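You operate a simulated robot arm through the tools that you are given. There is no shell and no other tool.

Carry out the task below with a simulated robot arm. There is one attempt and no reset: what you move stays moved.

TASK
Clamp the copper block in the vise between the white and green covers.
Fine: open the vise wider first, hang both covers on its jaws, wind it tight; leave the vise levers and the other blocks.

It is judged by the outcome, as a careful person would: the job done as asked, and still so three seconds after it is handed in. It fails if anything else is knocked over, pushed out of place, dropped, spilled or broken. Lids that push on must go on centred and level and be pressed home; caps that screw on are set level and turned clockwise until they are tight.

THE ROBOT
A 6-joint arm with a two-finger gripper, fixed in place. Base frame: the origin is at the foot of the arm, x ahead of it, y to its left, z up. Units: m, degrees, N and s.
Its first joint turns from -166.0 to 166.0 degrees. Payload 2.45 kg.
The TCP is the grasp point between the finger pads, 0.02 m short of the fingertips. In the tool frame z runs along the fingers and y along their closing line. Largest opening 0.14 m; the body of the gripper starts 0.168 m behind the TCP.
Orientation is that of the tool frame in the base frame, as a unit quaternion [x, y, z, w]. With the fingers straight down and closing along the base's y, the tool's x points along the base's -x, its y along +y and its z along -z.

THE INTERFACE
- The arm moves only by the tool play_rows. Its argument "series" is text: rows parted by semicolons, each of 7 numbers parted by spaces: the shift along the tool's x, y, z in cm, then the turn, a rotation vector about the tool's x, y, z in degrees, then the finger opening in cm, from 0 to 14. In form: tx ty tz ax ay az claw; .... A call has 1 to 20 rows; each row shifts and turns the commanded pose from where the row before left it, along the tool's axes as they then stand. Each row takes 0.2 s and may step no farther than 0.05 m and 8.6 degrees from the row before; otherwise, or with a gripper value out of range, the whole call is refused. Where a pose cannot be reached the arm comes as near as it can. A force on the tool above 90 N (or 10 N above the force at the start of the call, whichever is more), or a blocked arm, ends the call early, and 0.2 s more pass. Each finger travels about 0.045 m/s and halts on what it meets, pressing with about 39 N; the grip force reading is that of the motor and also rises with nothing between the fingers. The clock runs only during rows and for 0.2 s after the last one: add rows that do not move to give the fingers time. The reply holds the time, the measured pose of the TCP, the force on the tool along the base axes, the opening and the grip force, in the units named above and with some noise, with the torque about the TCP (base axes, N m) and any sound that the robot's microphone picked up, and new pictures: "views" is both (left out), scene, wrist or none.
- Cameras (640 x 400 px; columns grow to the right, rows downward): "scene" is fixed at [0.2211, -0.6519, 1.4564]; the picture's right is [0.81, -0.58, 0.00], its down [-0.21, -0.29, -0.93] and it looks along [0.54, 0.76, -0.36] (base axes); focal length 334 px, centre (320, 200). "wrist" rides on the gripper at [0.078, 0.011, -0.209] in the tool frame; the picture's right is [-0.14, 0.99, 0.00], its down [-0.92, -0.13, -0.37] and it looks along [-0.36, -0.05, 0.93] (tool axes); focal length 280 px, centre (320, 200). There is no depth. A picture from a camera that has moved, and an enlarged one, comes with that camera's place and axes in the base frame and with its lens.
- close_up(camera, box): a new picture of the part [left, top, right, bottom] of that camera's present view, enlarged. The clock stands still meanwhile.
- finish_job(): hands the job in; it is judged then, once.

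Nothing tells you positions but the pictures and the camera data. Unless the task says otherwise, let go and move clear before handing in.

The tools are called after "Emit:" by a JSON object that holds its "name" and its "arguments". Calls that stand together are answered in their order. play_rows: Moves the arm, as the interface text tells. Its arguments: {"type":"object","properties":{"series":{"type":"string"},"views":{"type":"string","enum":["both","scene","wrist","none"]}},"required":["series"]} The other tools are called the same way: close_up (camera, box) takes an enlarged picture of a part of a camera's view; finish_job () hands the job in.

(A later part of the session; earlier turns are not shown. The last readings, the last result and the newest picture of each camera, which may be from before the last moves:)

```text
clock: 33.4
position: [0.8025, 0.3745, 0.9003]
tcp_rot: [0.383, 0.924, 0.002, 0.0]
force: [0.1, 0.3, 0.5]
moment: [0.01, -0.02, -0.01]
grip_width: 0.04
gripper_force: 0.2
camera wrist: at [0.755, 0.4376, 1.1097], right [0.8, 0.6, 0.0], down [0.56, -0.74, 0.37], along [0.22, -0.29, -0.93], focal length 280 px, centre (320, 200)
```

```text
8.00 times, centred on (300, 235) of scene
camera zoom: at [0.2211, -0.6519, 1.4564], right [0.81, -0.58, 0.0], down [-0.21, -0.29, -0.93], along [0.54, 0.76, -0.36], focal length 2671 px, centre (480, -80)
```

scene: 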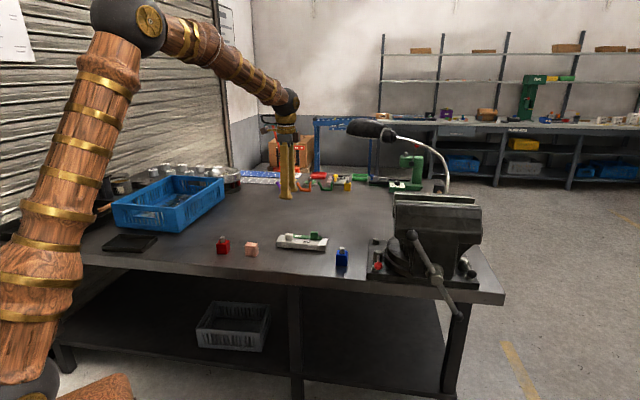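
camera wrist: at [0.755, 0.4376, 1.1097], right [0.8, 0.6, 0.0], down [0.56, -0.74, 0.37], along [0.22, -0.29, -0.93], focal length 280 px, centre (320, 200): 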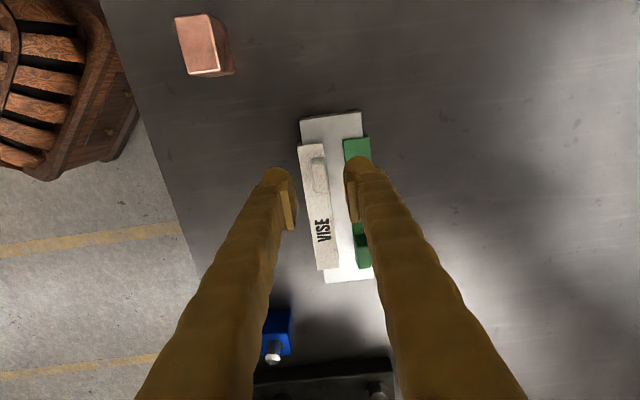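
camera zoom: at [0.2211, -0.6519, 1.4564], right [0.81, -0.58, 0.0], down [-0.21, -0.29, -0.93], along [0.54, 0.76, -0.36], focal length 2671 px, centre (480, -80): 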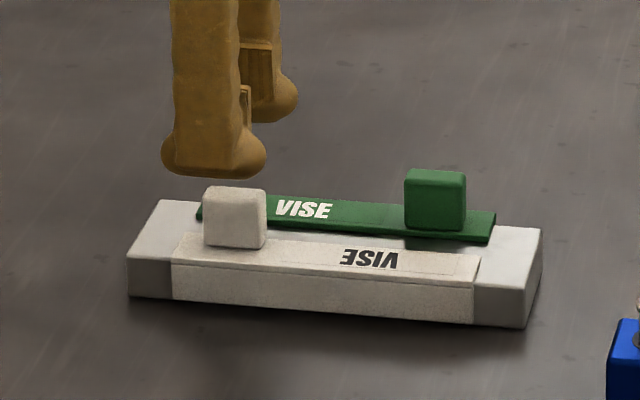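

Alignment across the tab is within a millimetre. I'll descend the last 4.6 cm and close on the tab.

Emit:
{"name": "play_rows", "arguments": {"series": "0.3 0 2 0 0 0 4;0 0 1.6 0 0 0 4;0 0 1 0 0 0 4;0 0 0 0 0 0 4", "views": "wrist"}}

Emit:
{"name": "close_up", "arguments": {"camera": "scene", "box": [265, 215, 335, 260]}}

Emit:
{"name": "close_up", "arguments": {"camera": "wrist", "box": [240, 120, 400, 260]}}

```text
clock: 34.4
position: [0.8013, 0.3778, 0.8522]
tcp_rot: [0.383, 0.924, 0.0, 0.002]
force: [-0.2, -0.2, 0.1]
moment: [0.02, 0.02, -0.01]
grip_width: 0.0401
gripper_force: 0.0
camera wrist: at [0.7524, 0.4402, 1.0629], right [0.8, 0.6, 0.0], down [0.56, -0.74, 0.37], along [0.22, -0.29, -0.93], focal length 280 px, centre (320, 200)
```

wrist: 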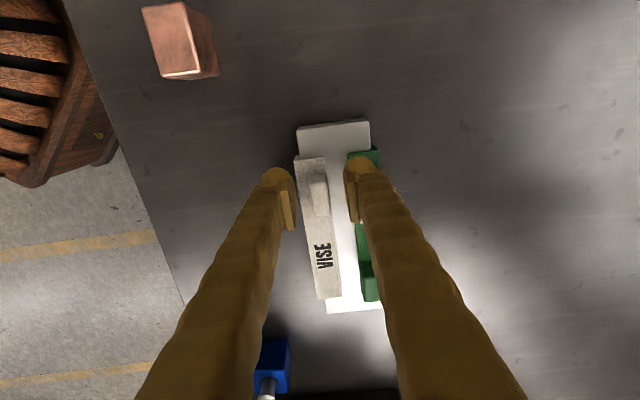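

```text
8.89 times, centred on (300, 238) of scene
camera zoom: at [0.2211, -0.6519, 1.4564], right [0.81, -0.58, 0.0], down [-0.21, -0.29, -0.93], along [0.54, 0.76, -0.36], focal length 2968 px, centre (498, -133)
```

zoom: 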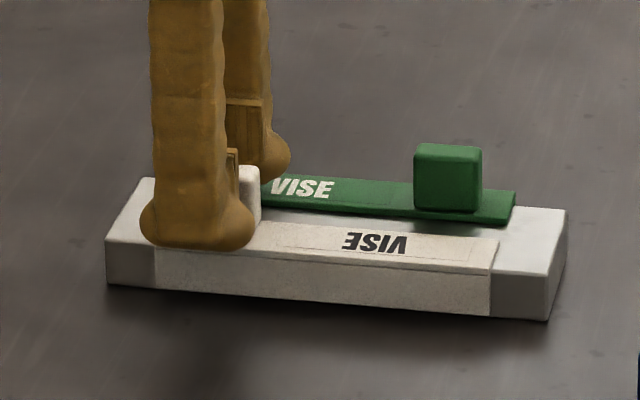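

```text
2.86 times, centred on (320, 190) of wrist
camera zoom: at [0.7524, 0.4402, 1.0629], right [0.8, 0.6, 0.0], down [0.56, -0.74, 0.37], along [0.22, -0.29, -0.93], focal length 801 px, centre (320, 229)
```

zoom: 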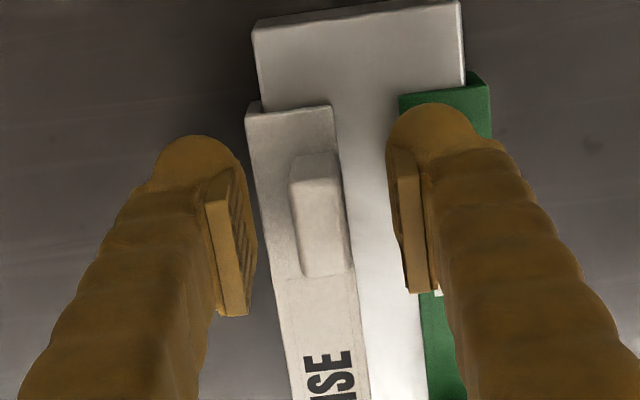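

Emit:
{"name": "play_rows", "arguments": {"series": "0 0 0 0 0 0 0;0 0 0 0 0 0 0;0 0 0 0 0 0 0;0 0 0 0 0 0 0", "views": "wrist"}}

Emit:
{"name": "close_up", "arguments": {"camera": "wrist", "box": [240, 120, 400, 260]}}

```text
clock: 35.4
position: [0.8004, 0.3772, 0.8534]
tcp_rot: [0.383, 0.924, 0.0, 0.001]
force: [0.8, -0.4, -0.4]
moment: [-0.01, -0.01, 0.0]
grip_width: 0.0135
gripper_force: 39.1
camera wrist: at [0.7525, 0.4402, 1.063], right [0.8, 0.6, 0.0], down [0.56, -0.74, 0.37], along [0.22, -0.29, -0.93], focal length 280 px, centre (320, 200)
```

wrist: 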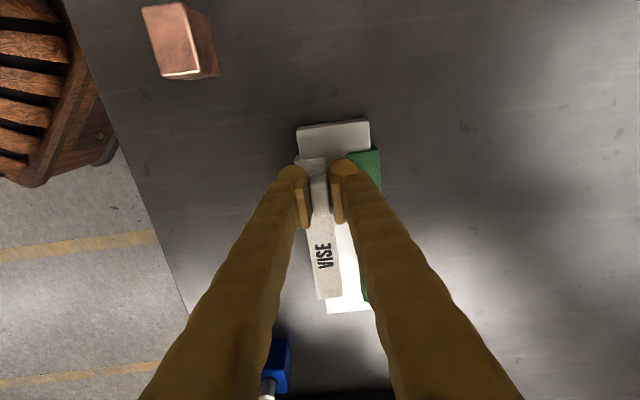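

```text
2.86 times, centred on (320, 190) of wrist
camera zoom: at [0.7525, 0.4402, 1.063], right [0.8, 0.6, 0.0], down [0.56, -0.74, 0.37], along [0.22, -0.29, -0.93], focal length 801 px, centre (320, 229)
```

zoom: 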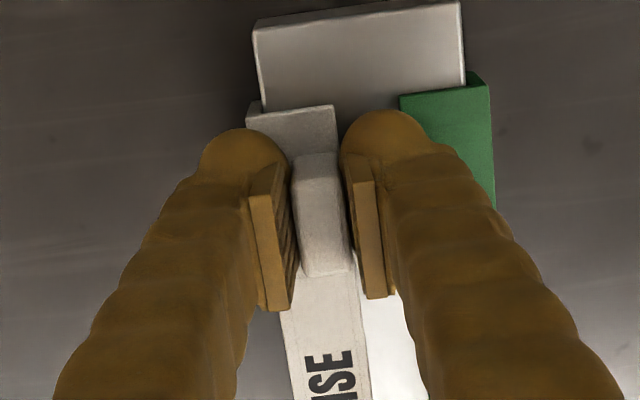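

Gripped (13.5 mm). I'll lift the white cover straight up and check how it hangs.

Emit:
{"name": "play_rows", "arguments": {"series": "0 0 -0.5 0 0 0 0;0 0 -1 0 0 0 0;0 0 -2 0 0 0 0;0 0 -3 0 0 0 0;0 0 -4 0 0 0 0;0 0 -4 0 0 0 0;0 0 0 0 0 0 0", "views": "wrist"}}

Emit:
{"name": "close_up", "arguments": {"camera": "scene", "box": [255, 170, 345, 260]}}

Emit:
{"name": "close_up", "arguments": {"camera": "wrist", "box": [240, 120, 400, 300]}}

```text
clock: 37.0
position: [0.8006, 0.3782, 0.9992]
tcp_rot: [0.383, 0.924, 0.0, 0.0]
force: [-1.3, -0.3, -0.4]
moment: [0.01, -0.01, -0.01]
grip_width: 0.0134
gripper_force: 39.3
camera wrist: at [0.7519, 0.4417, 1.2082], right [0.8, 0.6, 0.0], down [0.56, -0.74, 0.37], along [0.22, -0.29, -0.93], focal length 280 px, centre (320, 200)
```

wrist: 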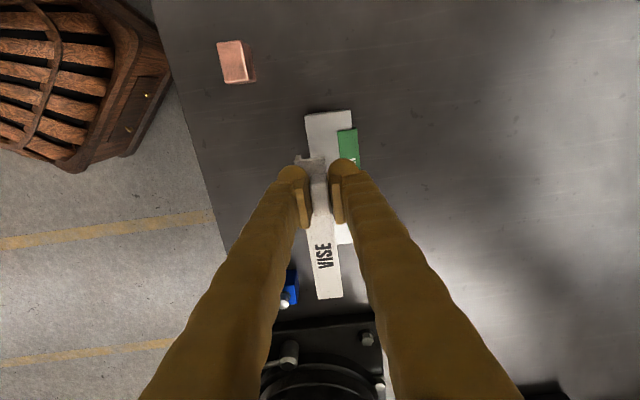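

```text
4.44 times, centred on (300, 215) of scene
camera zoom: at [0.2211, -0.6519, 1.4564], right [0.81, -0.58, 0.0], down [-0.21, -0.29, -0.93], along [0.54, 0.76, -0.36], focal length 1484 px, centre (409, 133)
```

zoom: 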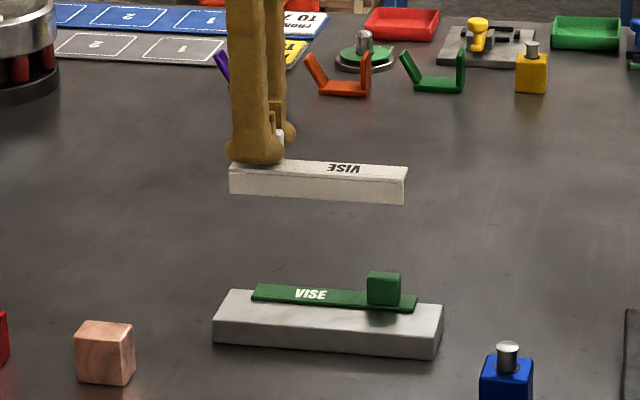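

```text
2.22 times, centred on (320, 210) of wrist
camera zoom: at [0.7519, 0.4417, 1.2082], right [0.8, 0.6, 0.0], down [0.56, -0.74, 0.37], along [0.22, -0.29, -0.93], focal length 623 px, centre (320, 178)
```

zoom: 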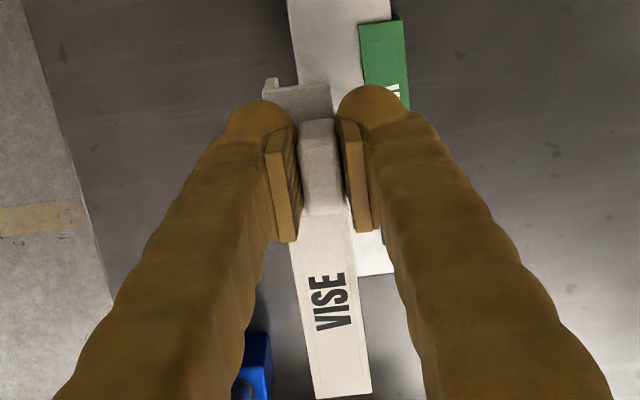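

Emit:
{"name": "close_up", "arguments": {"camera": "wrist", "box": [285, 145, 335, 185]}}

Emit:
{"name": "close_up", "arguments": {"camera": "scene", "box": [280, 195, 320, 225]}}

```text
10.00 times, centred on (310, 165) of wrist
camera zoom: at [0.7519, 0.4417, 1.2082], right [0.8, 0.6, 0.0], down [0.56, -0.74, 0.37], along [0.22, -0.29, -0.93], focal length 2804 px, centre (420, 550)
```

zoom: 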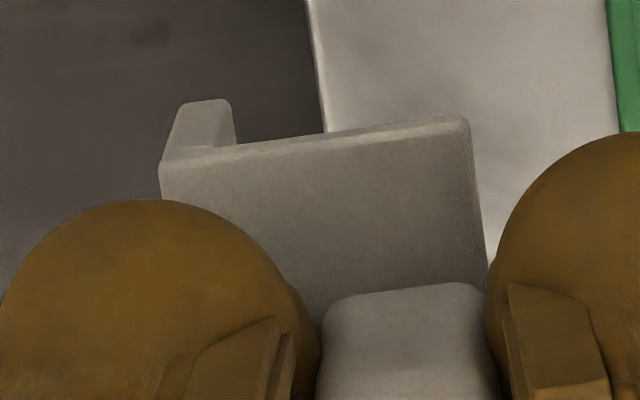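

```text
13.33 times, centred on (300, 210) of scene
camera zoom: at [0.2211, -0.6519, 1.4564], right [0.81, -0.58, 0.0], down [-0.21, -0.29, -0.93], along [0.54, 0.76, -0.36], focal length 4451 px, centre (587, 67)
```

zoom: 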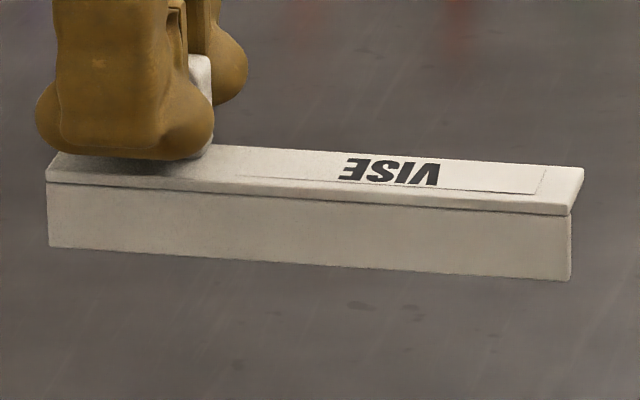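

The cover is held level (sheet about 4 mm thick, plate hanging about 20 mm). I'll carry it to just above the rear jaw at a safe height.

Emit:
{"name": "play_rows", "arguments": {"series": "0 0 -4.5 0 0 0 0;0 0 -4.5 0 0 0 0;0 0 -4.5 0 0 0 0;0 0 -4.5 0 0 0 0;-3.67 -1.58 -0.6 0 0 0 0;-3.67 -1.58 -0.6 0 0 0 0;-3.67 -1.58 -0.6 0 0 0 0;-3.67 -1.58 -0.6 0 0 0 0;-3.67 -1.58 -0.6 0 0 0 0;-3.67 -1.58 -0.6 0 0 0 0;-3.67 -1.58 -0.6 0 0 0 0;-3.67 -1.58 -0.6 0 0 0 0;-3.67 -1.58 -0.6 0 0 0 0;-3.67 -1.58 -0.6 0 0 0 0;-3.67 -1.58 -0.6 0 0 0 0;-3.67 -1.58 -0.6 0 0 0 0;0 0 0 0 0 0 0", "views": "both"}}

Emit:
{"name": "close_up", "arguments": {"camera": "wrist", "box": [230, 120, 410, 400]}}

```text
clock: 40.6
position: [0.9771, -0.0661, 1.2496]
tcp_rot: [0.382, 0.924, 0.0, 0.002]
force: [-0.8, 0.1, -0.3]
moment: [0.03, 0.03, -0.01]
grip_width: 0.0133
gripper_force: 38.3
camera wrist: at [0.9285, -0.004, 1.4588], right [0.8, 0.6, 0.0], down [0.56, -0.74, 0.37], along [0.22, -0.29, -0.93], focal length 280 px, centre (320, 200)
```

scene: 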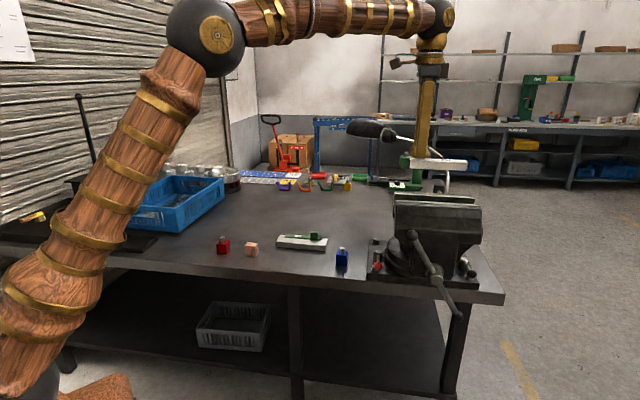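
wrist: 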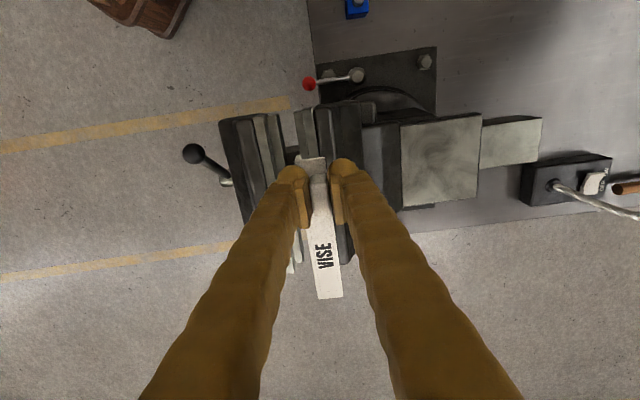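

```text
1.43 times, centred on (320, 260) of wrist
camera zoom: at [0.9285, -0.004, 1.4588], right [0.8, 0.6, 0.0], down [0.56, -0.74, 0.37], along [0.22, -0.29, -0.93], focal length 401 px, centre (320, 114)
```

zoom: 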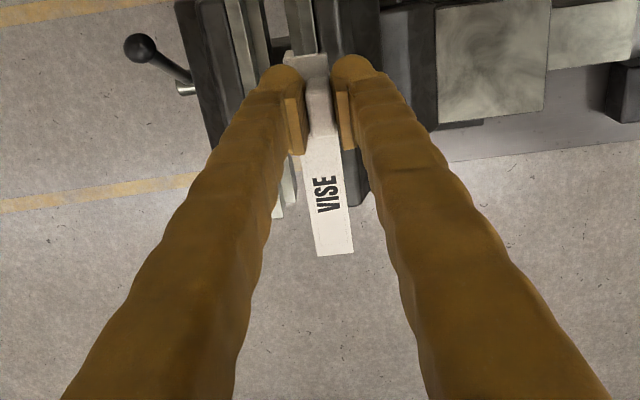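

Emit:
{"name": "close_up", "arguments": {"camera": "wrist", "box": [230, 95, 350, 175]}}

Emit:
{"name": "close_up", "arguments": {"camera": "wrist", "box": [280, 100, 340, 170]}}

```text
5.00 times, centred on (290, 135) of wrist
camera zoom: at [0.9285, -0.004, 1.4588], right [0.8, 0.6, 0.0], down [0.56, -0.74, 0.37], along [0.22, -0.29, -0.93], focal length 1402 px, centre (470, 525)
```

zoom: 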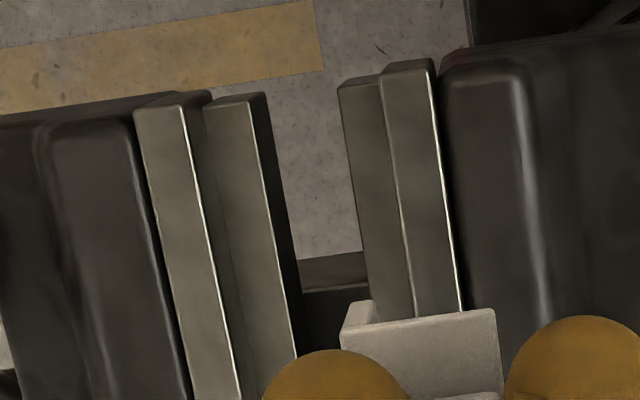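

```text
5.71 times, centred on (310, 135) of wrist
camera zoom: at [0.9285, -0.004, 1.4588], right [0.8, 0.6, 0.0], down [0.56, -0.74, 0.37], along [0.22, -0.29, -0.93], focal length 1602 px, centre (377, 571)
```

zoom: 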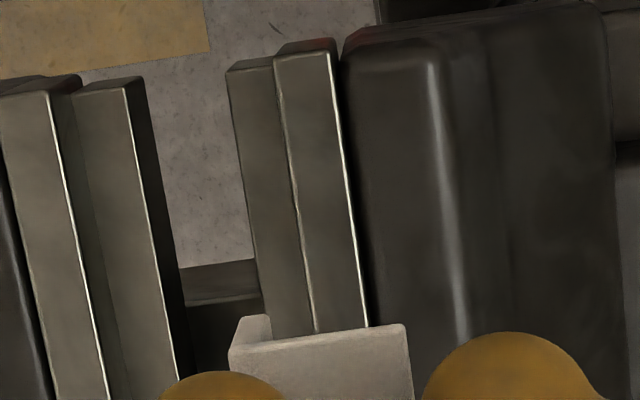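

Emit:
{"name": "close_up", "arguments": {"camera": "wrist", "box": [290, 145, 330, 173]}}

```text
14.29 times, centred on (310, 159) of wrist
camera zoom: at [0.9285, -0.004, 1.4588], right [0.8, 0.6, 0.0], down [0.56, -0.74, 0.37], along [0.22, -0.29, -0.93], focal length 4006 px, centre (463, 786)
```

zoom: 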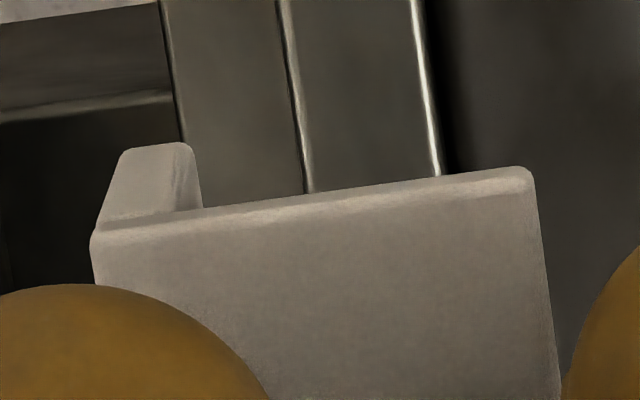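

I can see the jaw plates and the cover's end clearly: the cover's inner face is about 1 mm ahead of the rear jaw's face. I'll shift 1 mm toward the gap and lower until the plate is just above the jaw top, then check.

Emit:
{"name": "play_rows", "arguments": {"series": "-0.1 -0.1 2 0 0 0 0;-0.1 0 2 0 0 0 0;0 0 2 0 0 0 0;0 0 1.7 0 0 0 0;0 0 0 0 0 0 0", "views": "wrist"}}

Emit:
{"name": "close_up", "arguments": {"camera": "wrist", "box": [280, 100, 340, 170]}}

Emit:
{"name": "close_up", "arguments": {"camera": "scene", "box": [385, 165, 490, 225]}}

```text
clock: 41.8
position: [0.9782, -0.0701, 1.1714]
tcp_rot: [0.383, 0.924, 0.001, 0.0]
force: [0.3, 0.6, -0.2]
moment: [0.0, 0.01, 0.03]
grip_width: 0.0133
gripper_force: 39.2
camera wrist: at [0.9301, -0.0062, 1.3823], right [0.8, 0.6, 0.0], down [0.56, -0.74, 0.37], along [0.22, -0.29, -0.93], focal length 280 px, centre (320, 200)
```

wrist: 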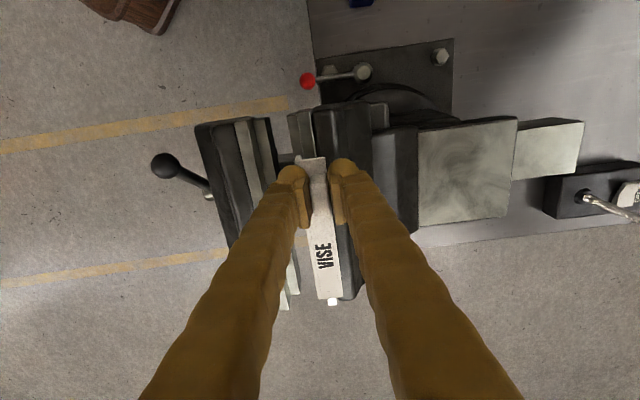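

```text
5.71 times, centred on (310, 135) of wrist
camera zoom: at [0.9301, -0.0062, 1.3823], right [0.8, 0.6, 0.0], down [0.56, -0.74, 0.37], along [0.22, -0.29, -0.93], focal length 1602 px, centre (377, 571)
```

zoom: 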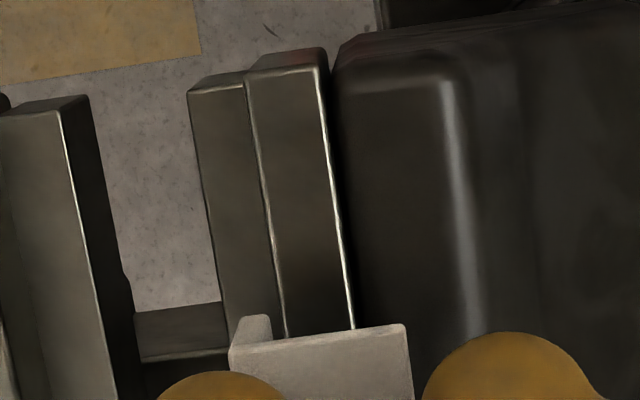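

```text
6.10 times, centred on (438, 195) of scene
camera zoom: at [0.2211, -0.6519, 1.4564], right [0.81, -0.58, 0.0], down [-0.21, -0.29, -0.93], along [0.54, 0.76, -0.36], focal length 2035 px, centre (-396, 230)
```

zoom: 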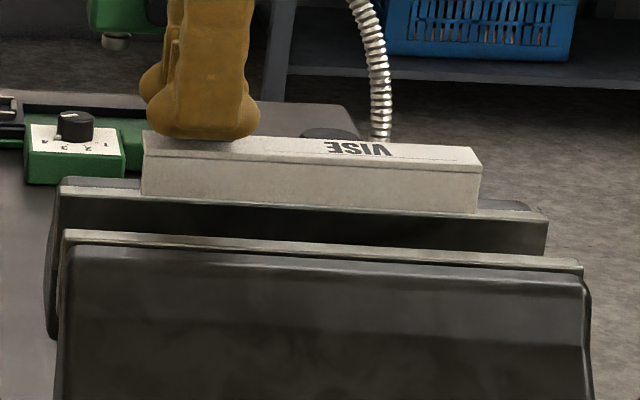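

Emit:
{"name": "close_up", "arguments": {"camera": "wrist", "box": [290, 145, 330, 173]}}

```text
14.29 times, centred on (310, 159) of wrist
camera zoom: at [0.9301, -0.0062, 1.3823], right [0.8, 0.6, 0.0], down [0.56, -0.74, 0.37], along [0.22, -0.29, -0.93], focal length 4006 px, centre (463, 786)
```

zoom: 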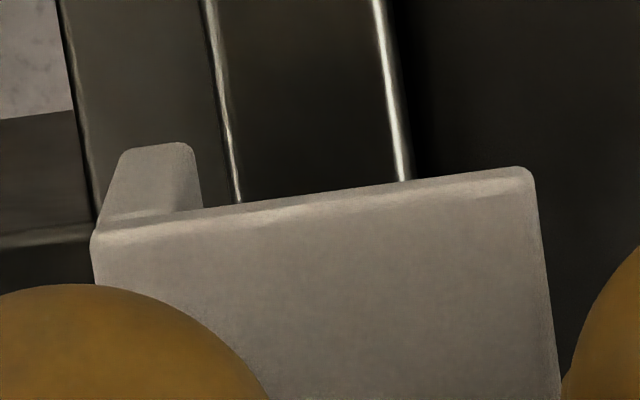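

Clearance to the rear jaw face is about 2 mm. I'll move 0.7 mm closer and lower gently onto the jaw.

Emit:
{"name": "play_rows", "arguments": {"series": "0 0.07 0.5 0 0 0 0;0 0 0.5 0 0 0 0;0 0 0.5 0 0 0 0;0 0 0.3 0 0 0 0;0 0 0.2 0 0 0 0;0 0 0 0 0 0 0", "views": "wrist"}}

Emit:
{"name": "close_up", "arguments": {"camera": "scene", "box": [385, 165, 490, 225]}}

Emit:
{"name": "close_up", "arguments": {"camera": "wrist", "box": [280, 100, 340, 170]}}

```text
clock: 43.2
position: [0.9773, -0.0697, 1.153]
tcp_rot: [0.382, 0.924, 0.0, 0.0]
force: [-0.3, 0.5, 0.2]
moment: [0.01, 0.07, 0.02]
grip_width: 0.0135
gripper_force: 38.9
camera wrist: at [0.9305, -0.0064, 1.363], right [0.8, 0.6, 0.0], down [0.56, -0.74, 0.37], along [0.22, -0.29, -0.93], focal length 280 px, centre (320, 200)
```

wrist: 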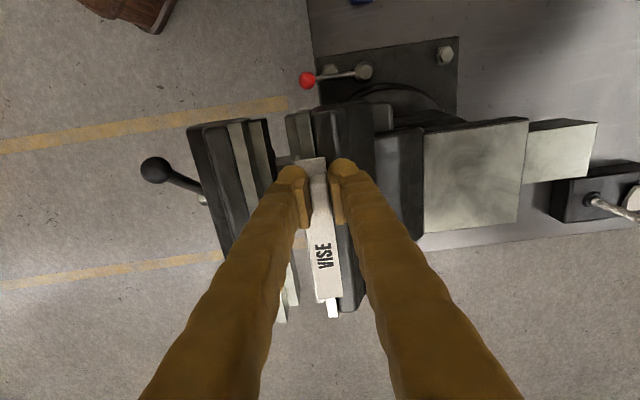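

```text
6.10 times, centred on (438, 195) of scene
camera zoom: at [0.2211, -0.6519, 1.4564], right [0.81, -0.58, 0.0], down [-0.21, -0.29, -0.93], along [0.54, 0.76, -0.36], focal length 2035 px, centre (-396, 230)
```

zoom: 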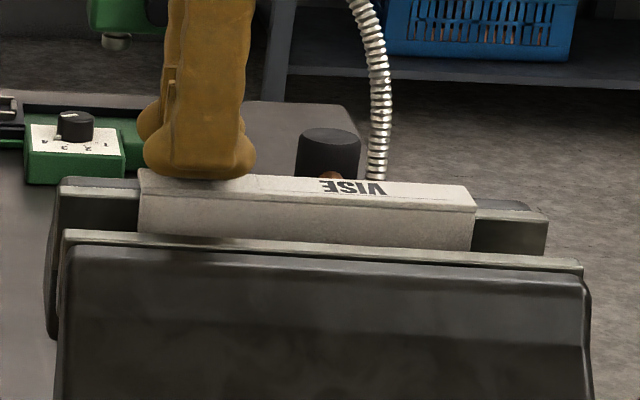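

```text
5.71 times, centred on (310, 135) of wrist
camera zoom: at [0.9305, -0.0064, 1.363], right [0.8, 0.6, 0.0], down [0.56, -0.74, 0.37], along [0.22, -0.29, -0.93], focal length 1602 px, centre (377, 571)
```

zoom: 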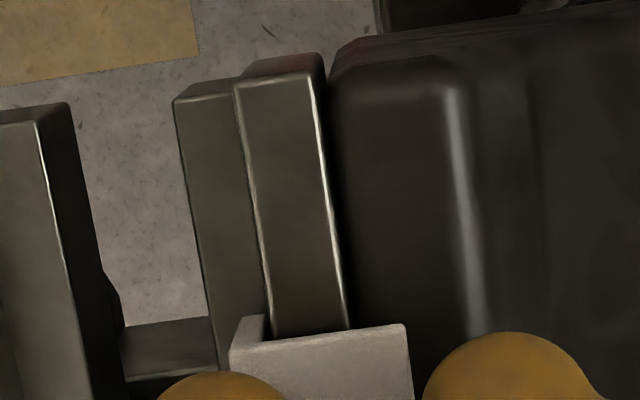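

Emit:
{"name": "play_rows", "arguments": {"series": "0 0 0.1 0 0 0 0;0 0 0.1 0 0 0 0;0 0 0.1 0 0 0 0;0 0 0 0 0 0 0", "views": "none"}}

Emit:
{"name": "close_up", "arguments": {"camera": "scene", "box": [400, 185, 485, 215]}}

```text
clock: 44.2
position: [0.9791, -0.0691, 1.1505]
tcp_rot: [0.383, 0.924, 0.001, 0.001]
force: [0.1, 0.1, 0.0]
moment: [0.0, -0.03, -0.03]
grip_width: 0.0134
gripper_force: 38.5
```

```text
7.53 times, centred on (442, 200) of scene
camera zoom: at [0.2211, -0.6519, 1.4564], right [0.81, -0.58, 0.0], down [-0.21, -0.29, -0.93], along [0.54, 0.76, -0.36], focal length 2514 px, centre (-602, 200)
```

zoom: 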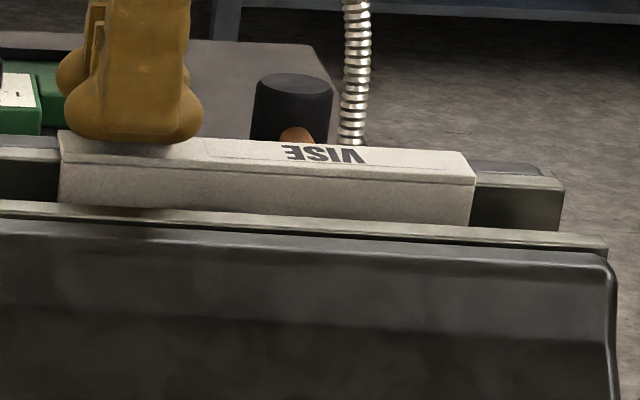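

Emit:
{"name": "play_rows", "arguments": {"series": "0 0 0.1 0 0 0 0;0 0 0.1 0 0 0 0;0 0 0 0 0 0 0", "views": "none"}}

Emit:
{"name": "close_up", "arguments": {"camera": "scene", "box": [458, 188, 482, 208]}}

```text
clock: 45.0
position: [0.9791, -0.0697, 1.1504]
tcp_rot: [0.383, 0.924, 0.001, 0.001]
force: [0.0, 1.7, 8.6]
moment: [-0.06, -0.09, 0.01]
grip_width: 0.0134
gripper_force: 38.9
```

```text
16.00 times, centred on (470, 198) of scene
camera zoom: at [0.2211, -0.6519, 1.4564], right [0.81, -0.58, 0.0], down [-0.21, -0.29, -0.93], along [0.54, 0.76, -0.36], focal length 5342 px, centre (-2080, 232)
```

zoom: 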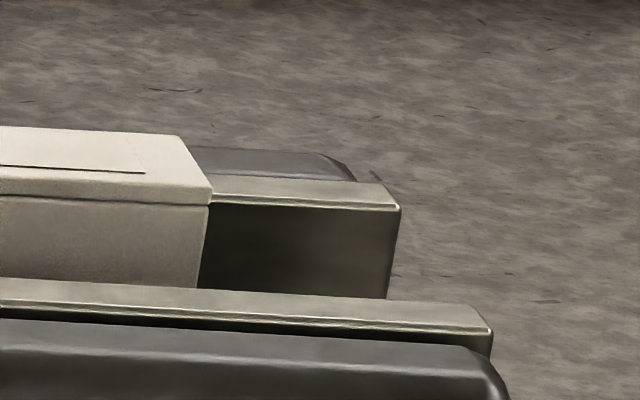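

The flange is seated on the rear jaw (8.6 N contact). I'll relax slightly, open the fingers and lift clear.

Emit:
{"name": "play_rows", "arguments": {"series": "0 0 -0.1 0 0 0 0;0 0 0 0 0 0 1.8;0 0 0 0 0 0 2.6;0 0 0 0 0 0 3.5;0 0 0 0 0 0 3.5;0 0 -1 0 0 0 3.5;0 0 -2 0 0 0 3.5;0 0 -4 0 0 0 3.5;0 0 -4 0 0 0 3.5;0 0 0 0 0 0 3.5", "views": "both"}}

Emit:
{"name": "close_up", "arguments": {"camera": "scene", "box": [385, 165, 490, 225]}}

Emit:
{"name": "close_up", "arguments": {"camera": "wrist", "box": [240, 90, 400, 280]}}

```text
clock: 47.2
position: [0.9786, -0.0711, 1.2595]
tcp_rot: [0.383, 0.924, 0.0, 0.002]
force: [0.5, 0.9, 0.1]
moment: [-0.02, -0.03, -0.01]
grip_width: 0.0352
gripper_force: 0.1
camera wrist: at [0.9304, -0.0084, 1.4701], right [0.8, 0.6, 0.0], down [0.56, -0.74, 0.37], along [0.22, -0.29, -0.93], focal length 280 px, centre (320, 200)
```

scene: 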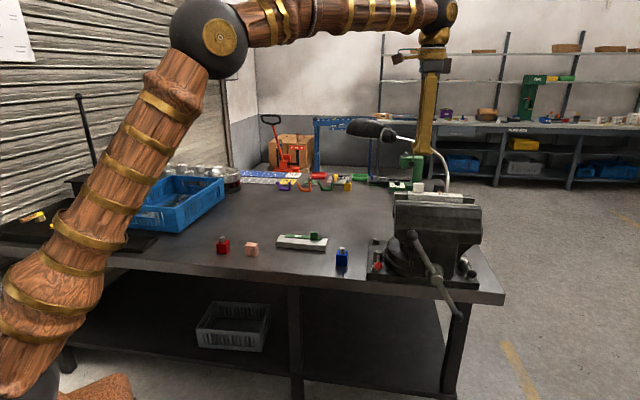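
wrist: 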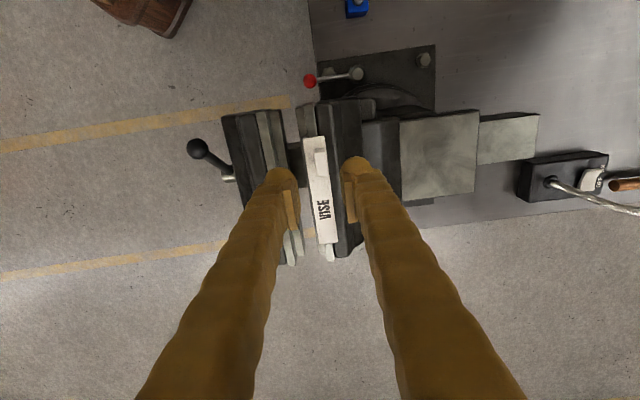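

```text
6.10 times, centred on (438, 195) of scene
camera zoom: at [0.2211, -0.6519, 1.4564], right [0.81, -0.58, 0.0], down [-0.21, -0.29, -0.93], along [0.54, 0.76, -0.36], focal length 2035 px, centre (-396, 230)
```

zoom: 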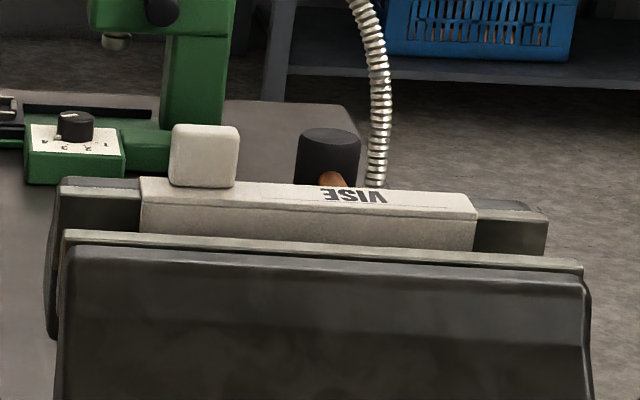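

```text
2.11 times, centred on (320, 185) of wrist
camera zoom: at [0.9304, -0.0084, 1.4701], right [0.8, 0.6, 0.0], down [0.56, -0.74, 0.37], along [0.22, -0.29, -0.93], focal length 590 px, centre (320, 232)
```

zoom: 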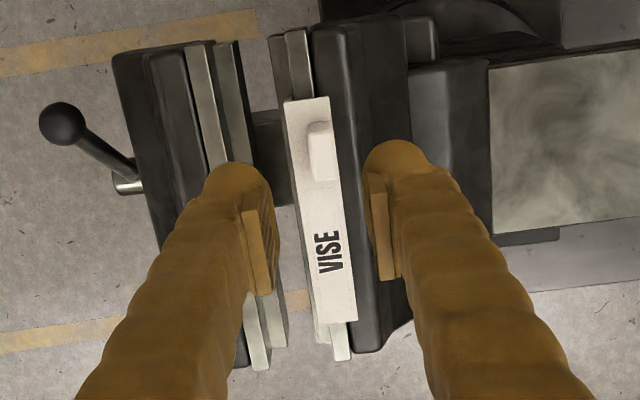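

The white cover hangs level on the rear jaw. Next, the green cover: tab near n 0.867, j 0.395.

Emit:
{"name": "play_rows", "arguments": {"series": "3.84 2.5 0 0 0 0 4;3.84 2.5 0 0 0 0 4;3.84 2.5 0 0 0 0 4;3.84 2.5 0.5 0 0 0 4;3.84 2.5 1 0 0 0 4;3.84 2.5 1 0 0 0 4;3.84 2.5 1 0 0 0 4;3.84 2.5 1 0 0 0 4;3.84 2.5 1 0 0 0 4;0 0 4.5 0 0 0 4;0 0 4.5 0 0 0 4;0 0 4.5 0 0 0 4;0 0 4.5 0 0 0 4;0 0 4.5 0 0 0 4;0 0 4 0 0 0 4;0 0 0 0 0 0 4", "views": "wrist"}}

Emit:
{"name": "close_up", "arguments": {"camera": "wrist", "box": [240, 120, 400, 260]}}

```text
clock: 50.6
position: [0.8958, 0.3347, 0.9407]
tcp_rot: [0.382, 0.924, 0.001, 0.001]
force: [-0.4, 0.0, 0.3]
moment: [0.0, 0.0, -0.02]
grip_width: 0.0402
gripper_force: 0.0
camera wrist: at [0.8465, 0.3981, 1.1497], right [0.8, 0.6, 0.0], down [0.56, -0.74, 0.37], along [0.22, -0.29, -0.93], focal length 280 px, centre (320, 200)
```

wrist: 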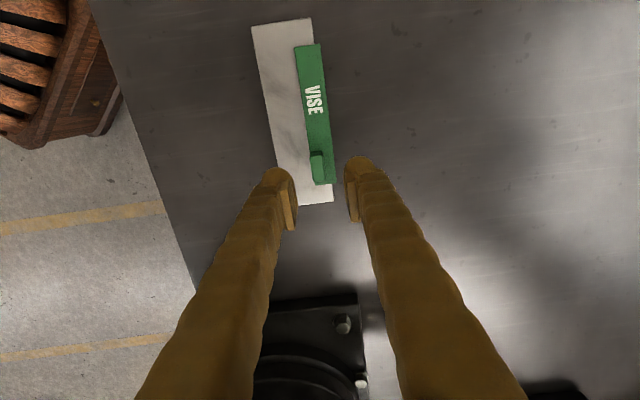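

```text
2.86 times, centred on (320, 190) of wrist
camera zoom: at [0.8465, 0.3981, 1.1497], right [0.8, 0.6, 0.0], down [0.56, -0.74, 0.37], along [0.22, -0.29, -0.93], focal length 801 px, centre (320, 229)
```

zoom: 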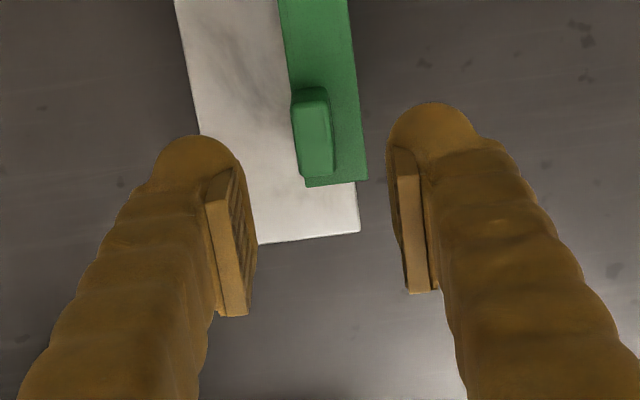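

Emit:
{"name": "play_rows", "arguments": {"series": "0.3 -0.23 2 0 0 0 4;0 0 2 0 0 0 4;0 0 1.5 0 0 0 4;0 0 0 0 0 0 4", "views": "wrist"}}

Emit:
{"name": "close_up", "arguments": {"camera": "wrist", "box": [240, 120, 400, 260]}}

```text
clock: 51.6
position: [0.8906, 0.3342, 0.8843]
tcp_rot: [0.384, 0.923, 0.0, 0.001]
force: [-0.1, -0.3, -0.3]
moment: [0.02, 0.03, 0.01]
grip_width: 0.04
gripper_force: 0.1
camera wrist: at [0.8422, 0.3974, 1.0948], right [0.8, 0.6, 0.0], down [0.56, -0.74, 0.37], along [0.22, -0.29, -0.93], focal length 280 px, centre (320, 200)
```

wrist: 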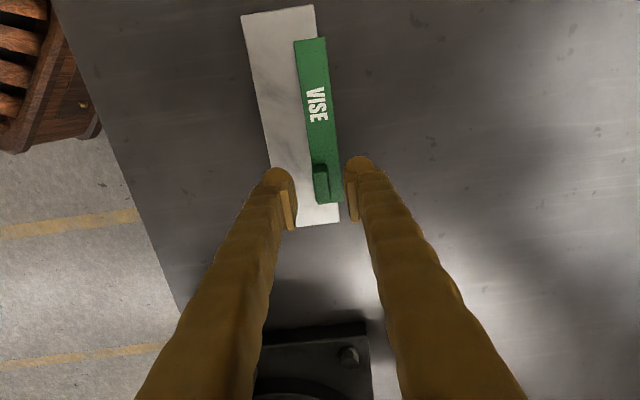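

```text
2.86 times, centred on (320, 190) of wrist
camera zoom: at [0.8422, 0.3974, 1.0948], right [0.8, 0.6, 0.0], down [0.56, -0.74, 0.37], along [0.22, -0.29, -0.93], focal length 801 px, centre (320, 229)
```

zoom: 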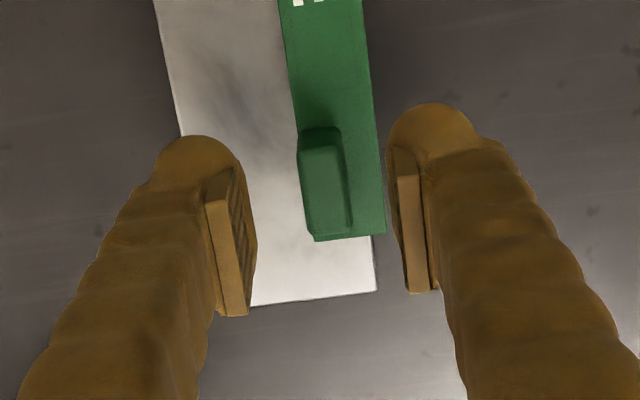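

Emit:
{"name": "play_rows", "arguments": {"series": "0 0.1 1.5 0 0 0 4;0 0 1.5 0 0 0 4;0 0 0.1 0 0 0 4;0 0 0 0 0 0 4", "views": "wrist"}}

Emit:
{"name": "close_up", "arguments": {"camera": "wrist", "box": [240, 120, 400, 260]}}

Emit:
{"name": "close_up", "arguments": {"camera": "scene", "box": [265, 215, 335, 260]}}

```text
clock: 52.6
position: [0.8918, 0.3355, 0.854]
tcp_rot: [0.383, 0.924, 0.0, 0.0]
force: [-0.3, -0.3, 0.0]
moment: [0.01, -0.04, -0.04]
grip_width: 0.0398
gripper_force: 0.0
camera wrist: at [0.8425, 0.3984, 1.0638], right [0.8, 0.6, 0.0], down [0.56, -0.74, 0.37], along [0.22, -0.29, -0.93], focal length 280 px, centre (320, 200)
```

wrist: 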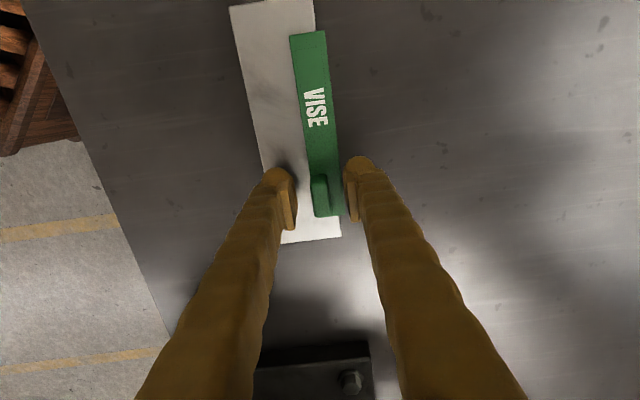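

```text
2.86 times, centred on (320, 190) of wrist
camera zoom: at [0.8425, 0.3984, 1.0638], right [0.8, 0.6, 0.0], down [0.56, -0.74, 0.37], along [0.22, -0.29, -0.93], focal length 801 px, centre (320, 229)
```

zoom: 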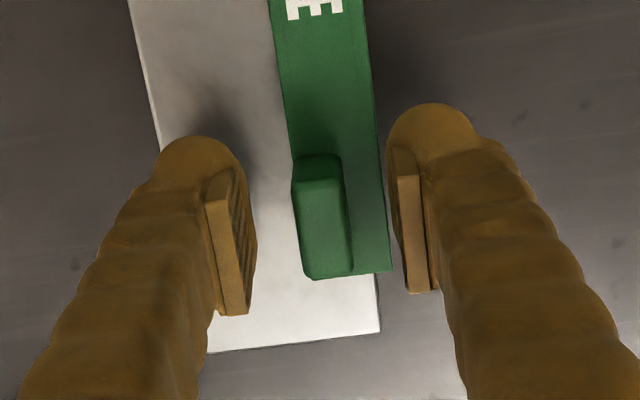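

```text
8.89 times, centred on (300, 238) of scene
camera zoom: at [0.2211, -0.6519, 1.4564], right [0.81, -0.58, 0.0], down [-0.21, -0.29, -0.93], along [0.54, 0.76, -0.36], focal length 2968 px, centre (498, -133)
```

zoom: 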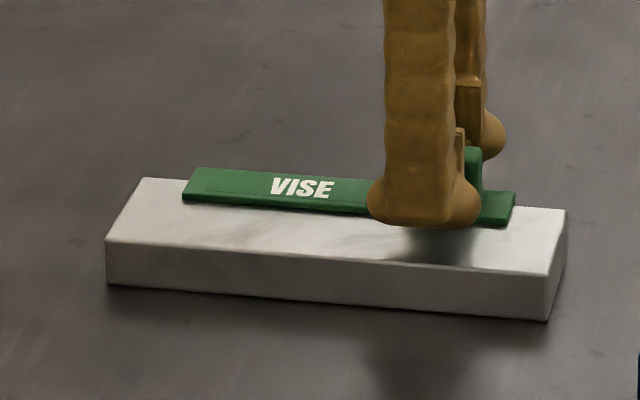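

Emit:
{"name": "play_rows", "arguments": {"series": "0 0.05 0 0 0 0 0;0 0 0 0 0 0 0;0 0 0 0 0 0 0;0 0 0 0 0 0 0;0 0 -0.5 0 0 0 0;0 0 -1 0 0 0 0;0 0 -2 0 0 0 0;0 0 -4 0 0 0 0;0 0 -4 0 0 0 0;0 0 0 0 0 0 0", "views": "wrist"}}

Emit:
{"name": "close_up", "arguments": {"camera": "wrist", "box": [240, 90, 400, 260]}}

Emit:
{"name": "close_up", "arguments": {"camera": "scene", "box": [255, 180, 345, 260]}}

```text
clock: 54.8
position: [0.8918, 0.3348, 0.9694]
tcp_rot: [0.383, 0.924, 0.0, 0.001]
force: [-0.1, 0.4, 0.3]
moment: [0.0, 0.01, -0.04]
grip_width: 0.0134
gripper_force: 38.5
camera wrist: at [0.8434, 0.3978, 1.1785], right [0.8, 0.6, 0.0], down [0.56, -0.74, 0.37], along [0.22, -0.29, -0.93], focal length 280 px, centre (320, 200)
```

wrist: 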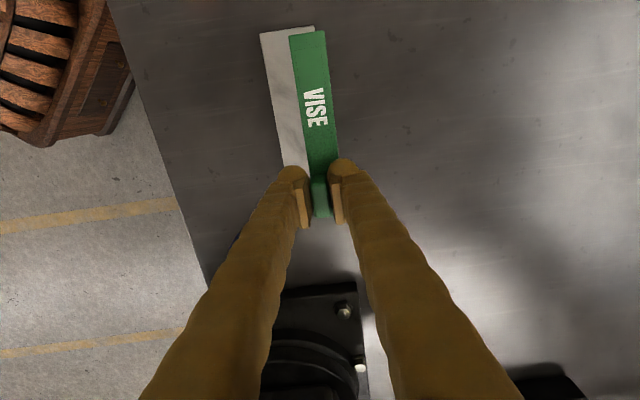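

```text
2.35 times, centred on (320, 175) of wrist
camera zoom: at [0.8434, 0.3978, 1.1785], right [0.8, 0.6, 0.0], down [0.56, -0.74, 0.37], along [0.22, -0.29, -0.93], focal length 660 px, centre (320, 259)
```

zoom: 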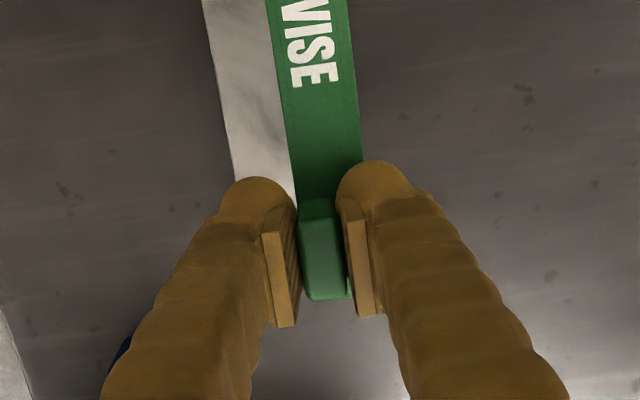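

```text
5.00 times, centred on (300, 220) of scene
camera zoom: at [0.2211, -0.6519, 1.4564], right [0.81, -0.58, 0.0], down [-0.21, -0.29, -0.93], along [0.54, 0.76, -0.36], focal length 1669 px, centre (420, 100)
```

zoom: 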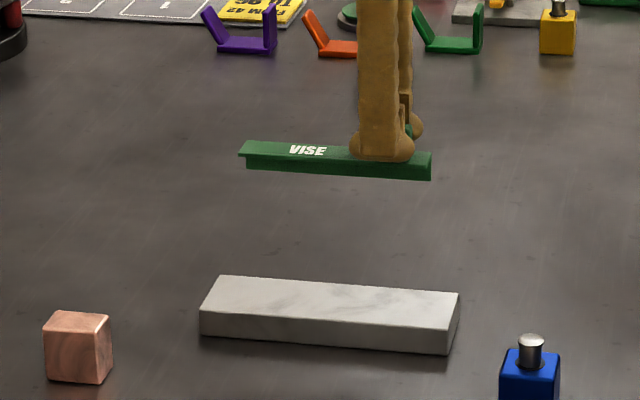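

Green cover lifted level. I'll carry it above the front jaw.

Emit:
{"name": "play_rows", "arguments": {"series": "0 0 -4.6 0 0 0 0;0 0 -4.6 0 0 0 0;0 0 -4.6 0 0 0 0;0 0 -4.6 0 0 0 0;0 0 -4.6 0 0 0 0;-3.7 -2.48 -0.4 0 0 0 0;-3.7 -2.48 -0.4 0 0 0 0;-3.7 -2.48 -0.4 0 0 0 0;-3.7 -2.48 -0.4 0 0 0 0;-3.7 -2.48 -0.4 0 0 0 0;-3.7 -2.48 -0.4 0 0 0 0;-3.7 -2.48 -0.4 0 0 0 0;-3.7 -2.48 -0.4 0 0 0 0;-3.7 -2.48 -0.4 0 0 0 0;-3.7 -2.48 -0.4 0 0 0 0;-3.7 -2.48 -0.4 0 0 0 0;-3.7 -2.48 -0.4 0 0 0 0;0 0 0 0 0 0 0", "views": "both"}}

Emit:
{"name": "close_up", "arguments": {"camera": "wrist", "box": [230, 40, 410, 260]}}

```text
clock: 58.6
position: [0.993, -0.187, 1.2445]
tcp_rot: [0.383, 0.924, 0.001, 0.0]
force: [-0.6, -0.3, -1.0]
moment: [0.0, -0.01, 0.03]
grip_width: 0.0135
gripper_force: 39.1
camera wrist: at [0.9453, -0.1255, 1.4547], right [0.8, 0.6, 0.0], down [0.56, -0.74, 0.37], along [0.22, -0.29, -0.93], focal length 280 px, centre (320, 200)
```

scene: 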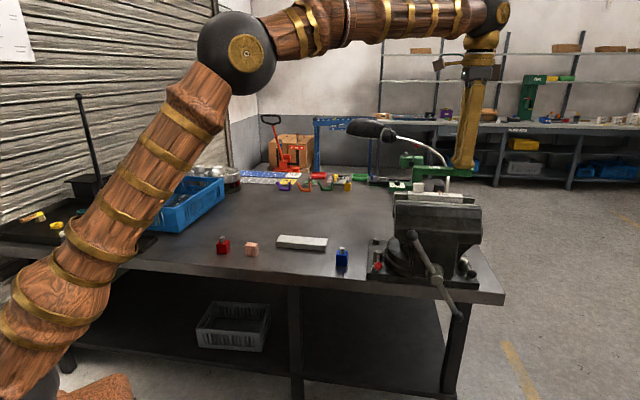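
wrist: 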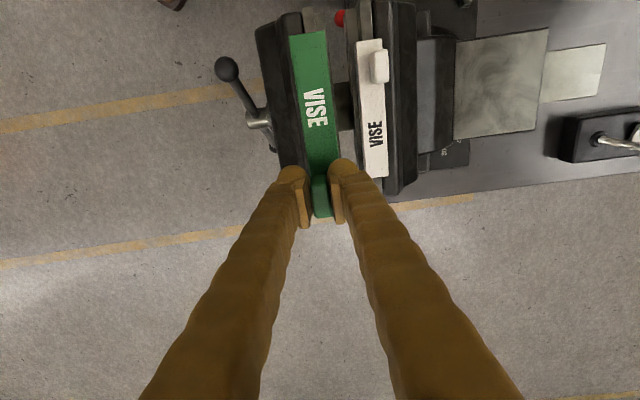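

```text
1.82 times, centred on (320, 150) of wrist
camera zoom: at [0.9453, -0.1255, 1.4547], right [0.8, 0.6, 0.0], down [0.56, -0.74, 0.37], along [0.22, -0.29, -0.93], focal length 510 px, centre (320, 291)
```

zoom: 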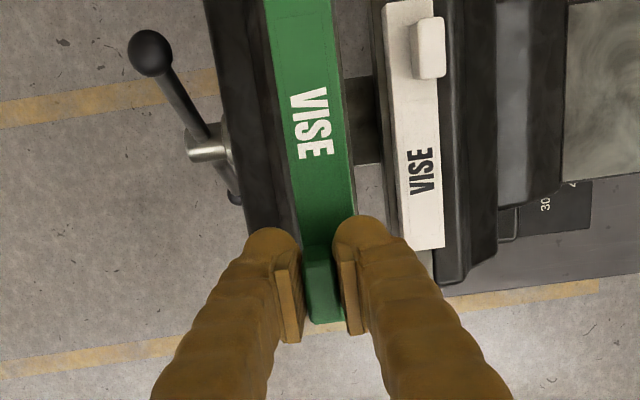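

Emit:
{"name": "close_up", "arguments": {"camera": "wrist", "box": [270, 0, 350, 60]}}

Emit:
{"name": "close_up", "arguments": {"camera": "wrist", "box": [320, 130, 400, 200]}}

Emit:
{"name": "close_up", "arguments": {"camera": "scene", "box": [385, 150, 490, 225]}}

```text
6.67 times, centred on (310, 30) of wrist
camera zoom: at [0.9453, -0.1255, 1.4547], right [0.8, 0.6, 0.0], down [0.56, -0.74, 0.37], along [0.22, -0.29, -0.93], focal length 1869 px, centre (387, 1333)
```

zoom: 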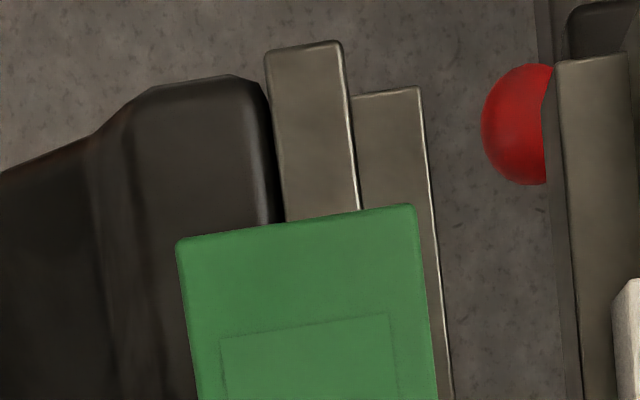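

```text
5.71 times, centred on (360, 165) of wrist
camera zoom: at [0.9453, -0.1255, 1.4547], right [0.8, 0.6, 0.0], down [0.56, -0.74, 0.37], along [0.22, -0.29, -0.93], focal length 1602 px, centre (91, 400)
```

zoom: 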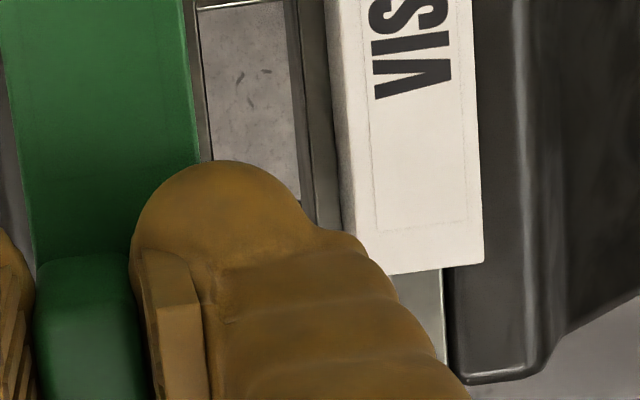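

```text
5.33 times, centred on (438, 188) of scene
camera zoom: at [0.2211, -0.6519, 1.4564], right [0.81, -0.58, 0.0], down [-0.21, -0.29, -0.93], along [0.54, 0.76, -0.36], focal length 1780 px, centre (-307, 267)
```

zoom: 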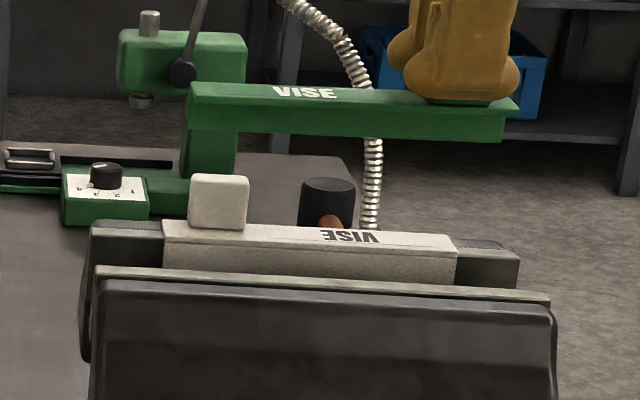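

Emit:
{"name": "play_rows", "arguments": {"series": "0 0.12 2 0 0 0 0;0 0 2 0 0 0 0;0 0 2 0 0 0 0;0 0 1.2 0 0 0 0;0 0 0 0 0 0 0", "views": "wrist"}}

Emit:
{"name": "close_up", "arguments": {"camera": "wrist", "box": [270, 0, 350, 60]}}

Emit:
{"name": "close_up", "arguments": {"camera": "scene", "box": [385, 165, 490, 225]}}

```text
clock: 59.8
position: [0.996, -0.188, 1.175]
tcp_rot: [0.383, 0.924, 0.001, 0.001]
force: [-0.4, -0.3, -0.3]
moment: [-0.02, -0.01, -0.02]
grip_width: 0.0135
gripper_force: 38.8
camera wrist: at [0.9471, -0.1248, 1.3844], right [0.8, 0.6, 0.0], down [0.56, -0.74, 0.37], along [0.22, -0.29, -0.93], focal length 280 px, centre (320, 200)
```

wrist: 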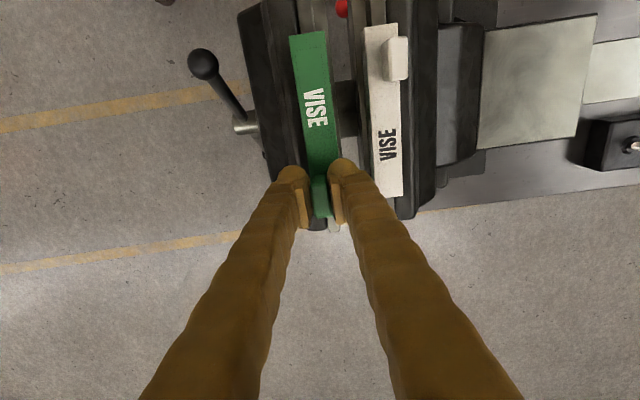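

```text
6.67 times, centred on (310, 30) of wrist
camera zoom: at [0.9471, -0.1248, 1.3844], right [0.8, 0.6, 0.0], down [0.56, -0.74, 0.37], along [0.22, -0.29, -0.93], focal length 1869 px, centre (387, 1333)
```

zoom: 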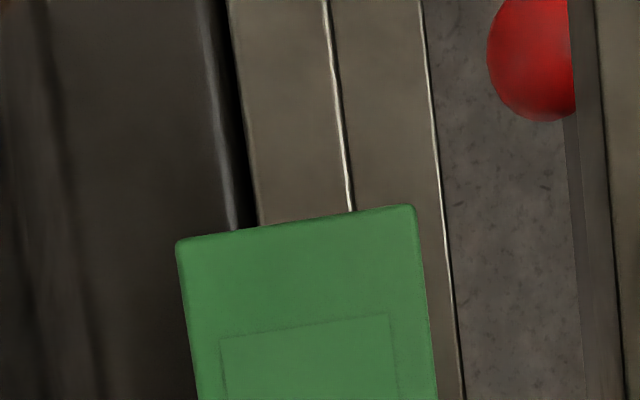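

```text
6.10 times, centred on (438, 195) of scene
camera zoom: at [0.2211, -0.6519, 1.4564], right [0.81, -0.58, 0.0], down [-0.21, -0.29, -0.93], along [0.54, 0.76, -0.36], focal length 2035 px, centre (-396, 230)
```

zoom: 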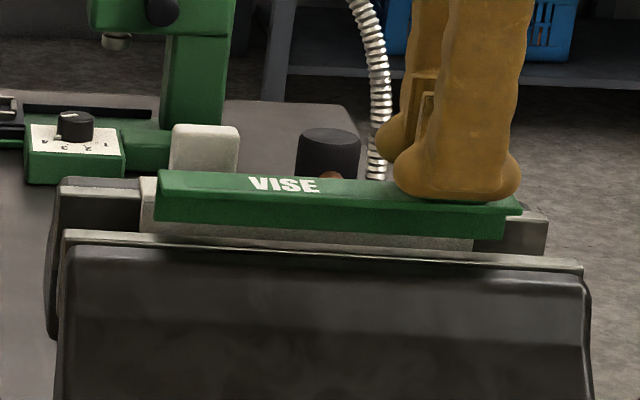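

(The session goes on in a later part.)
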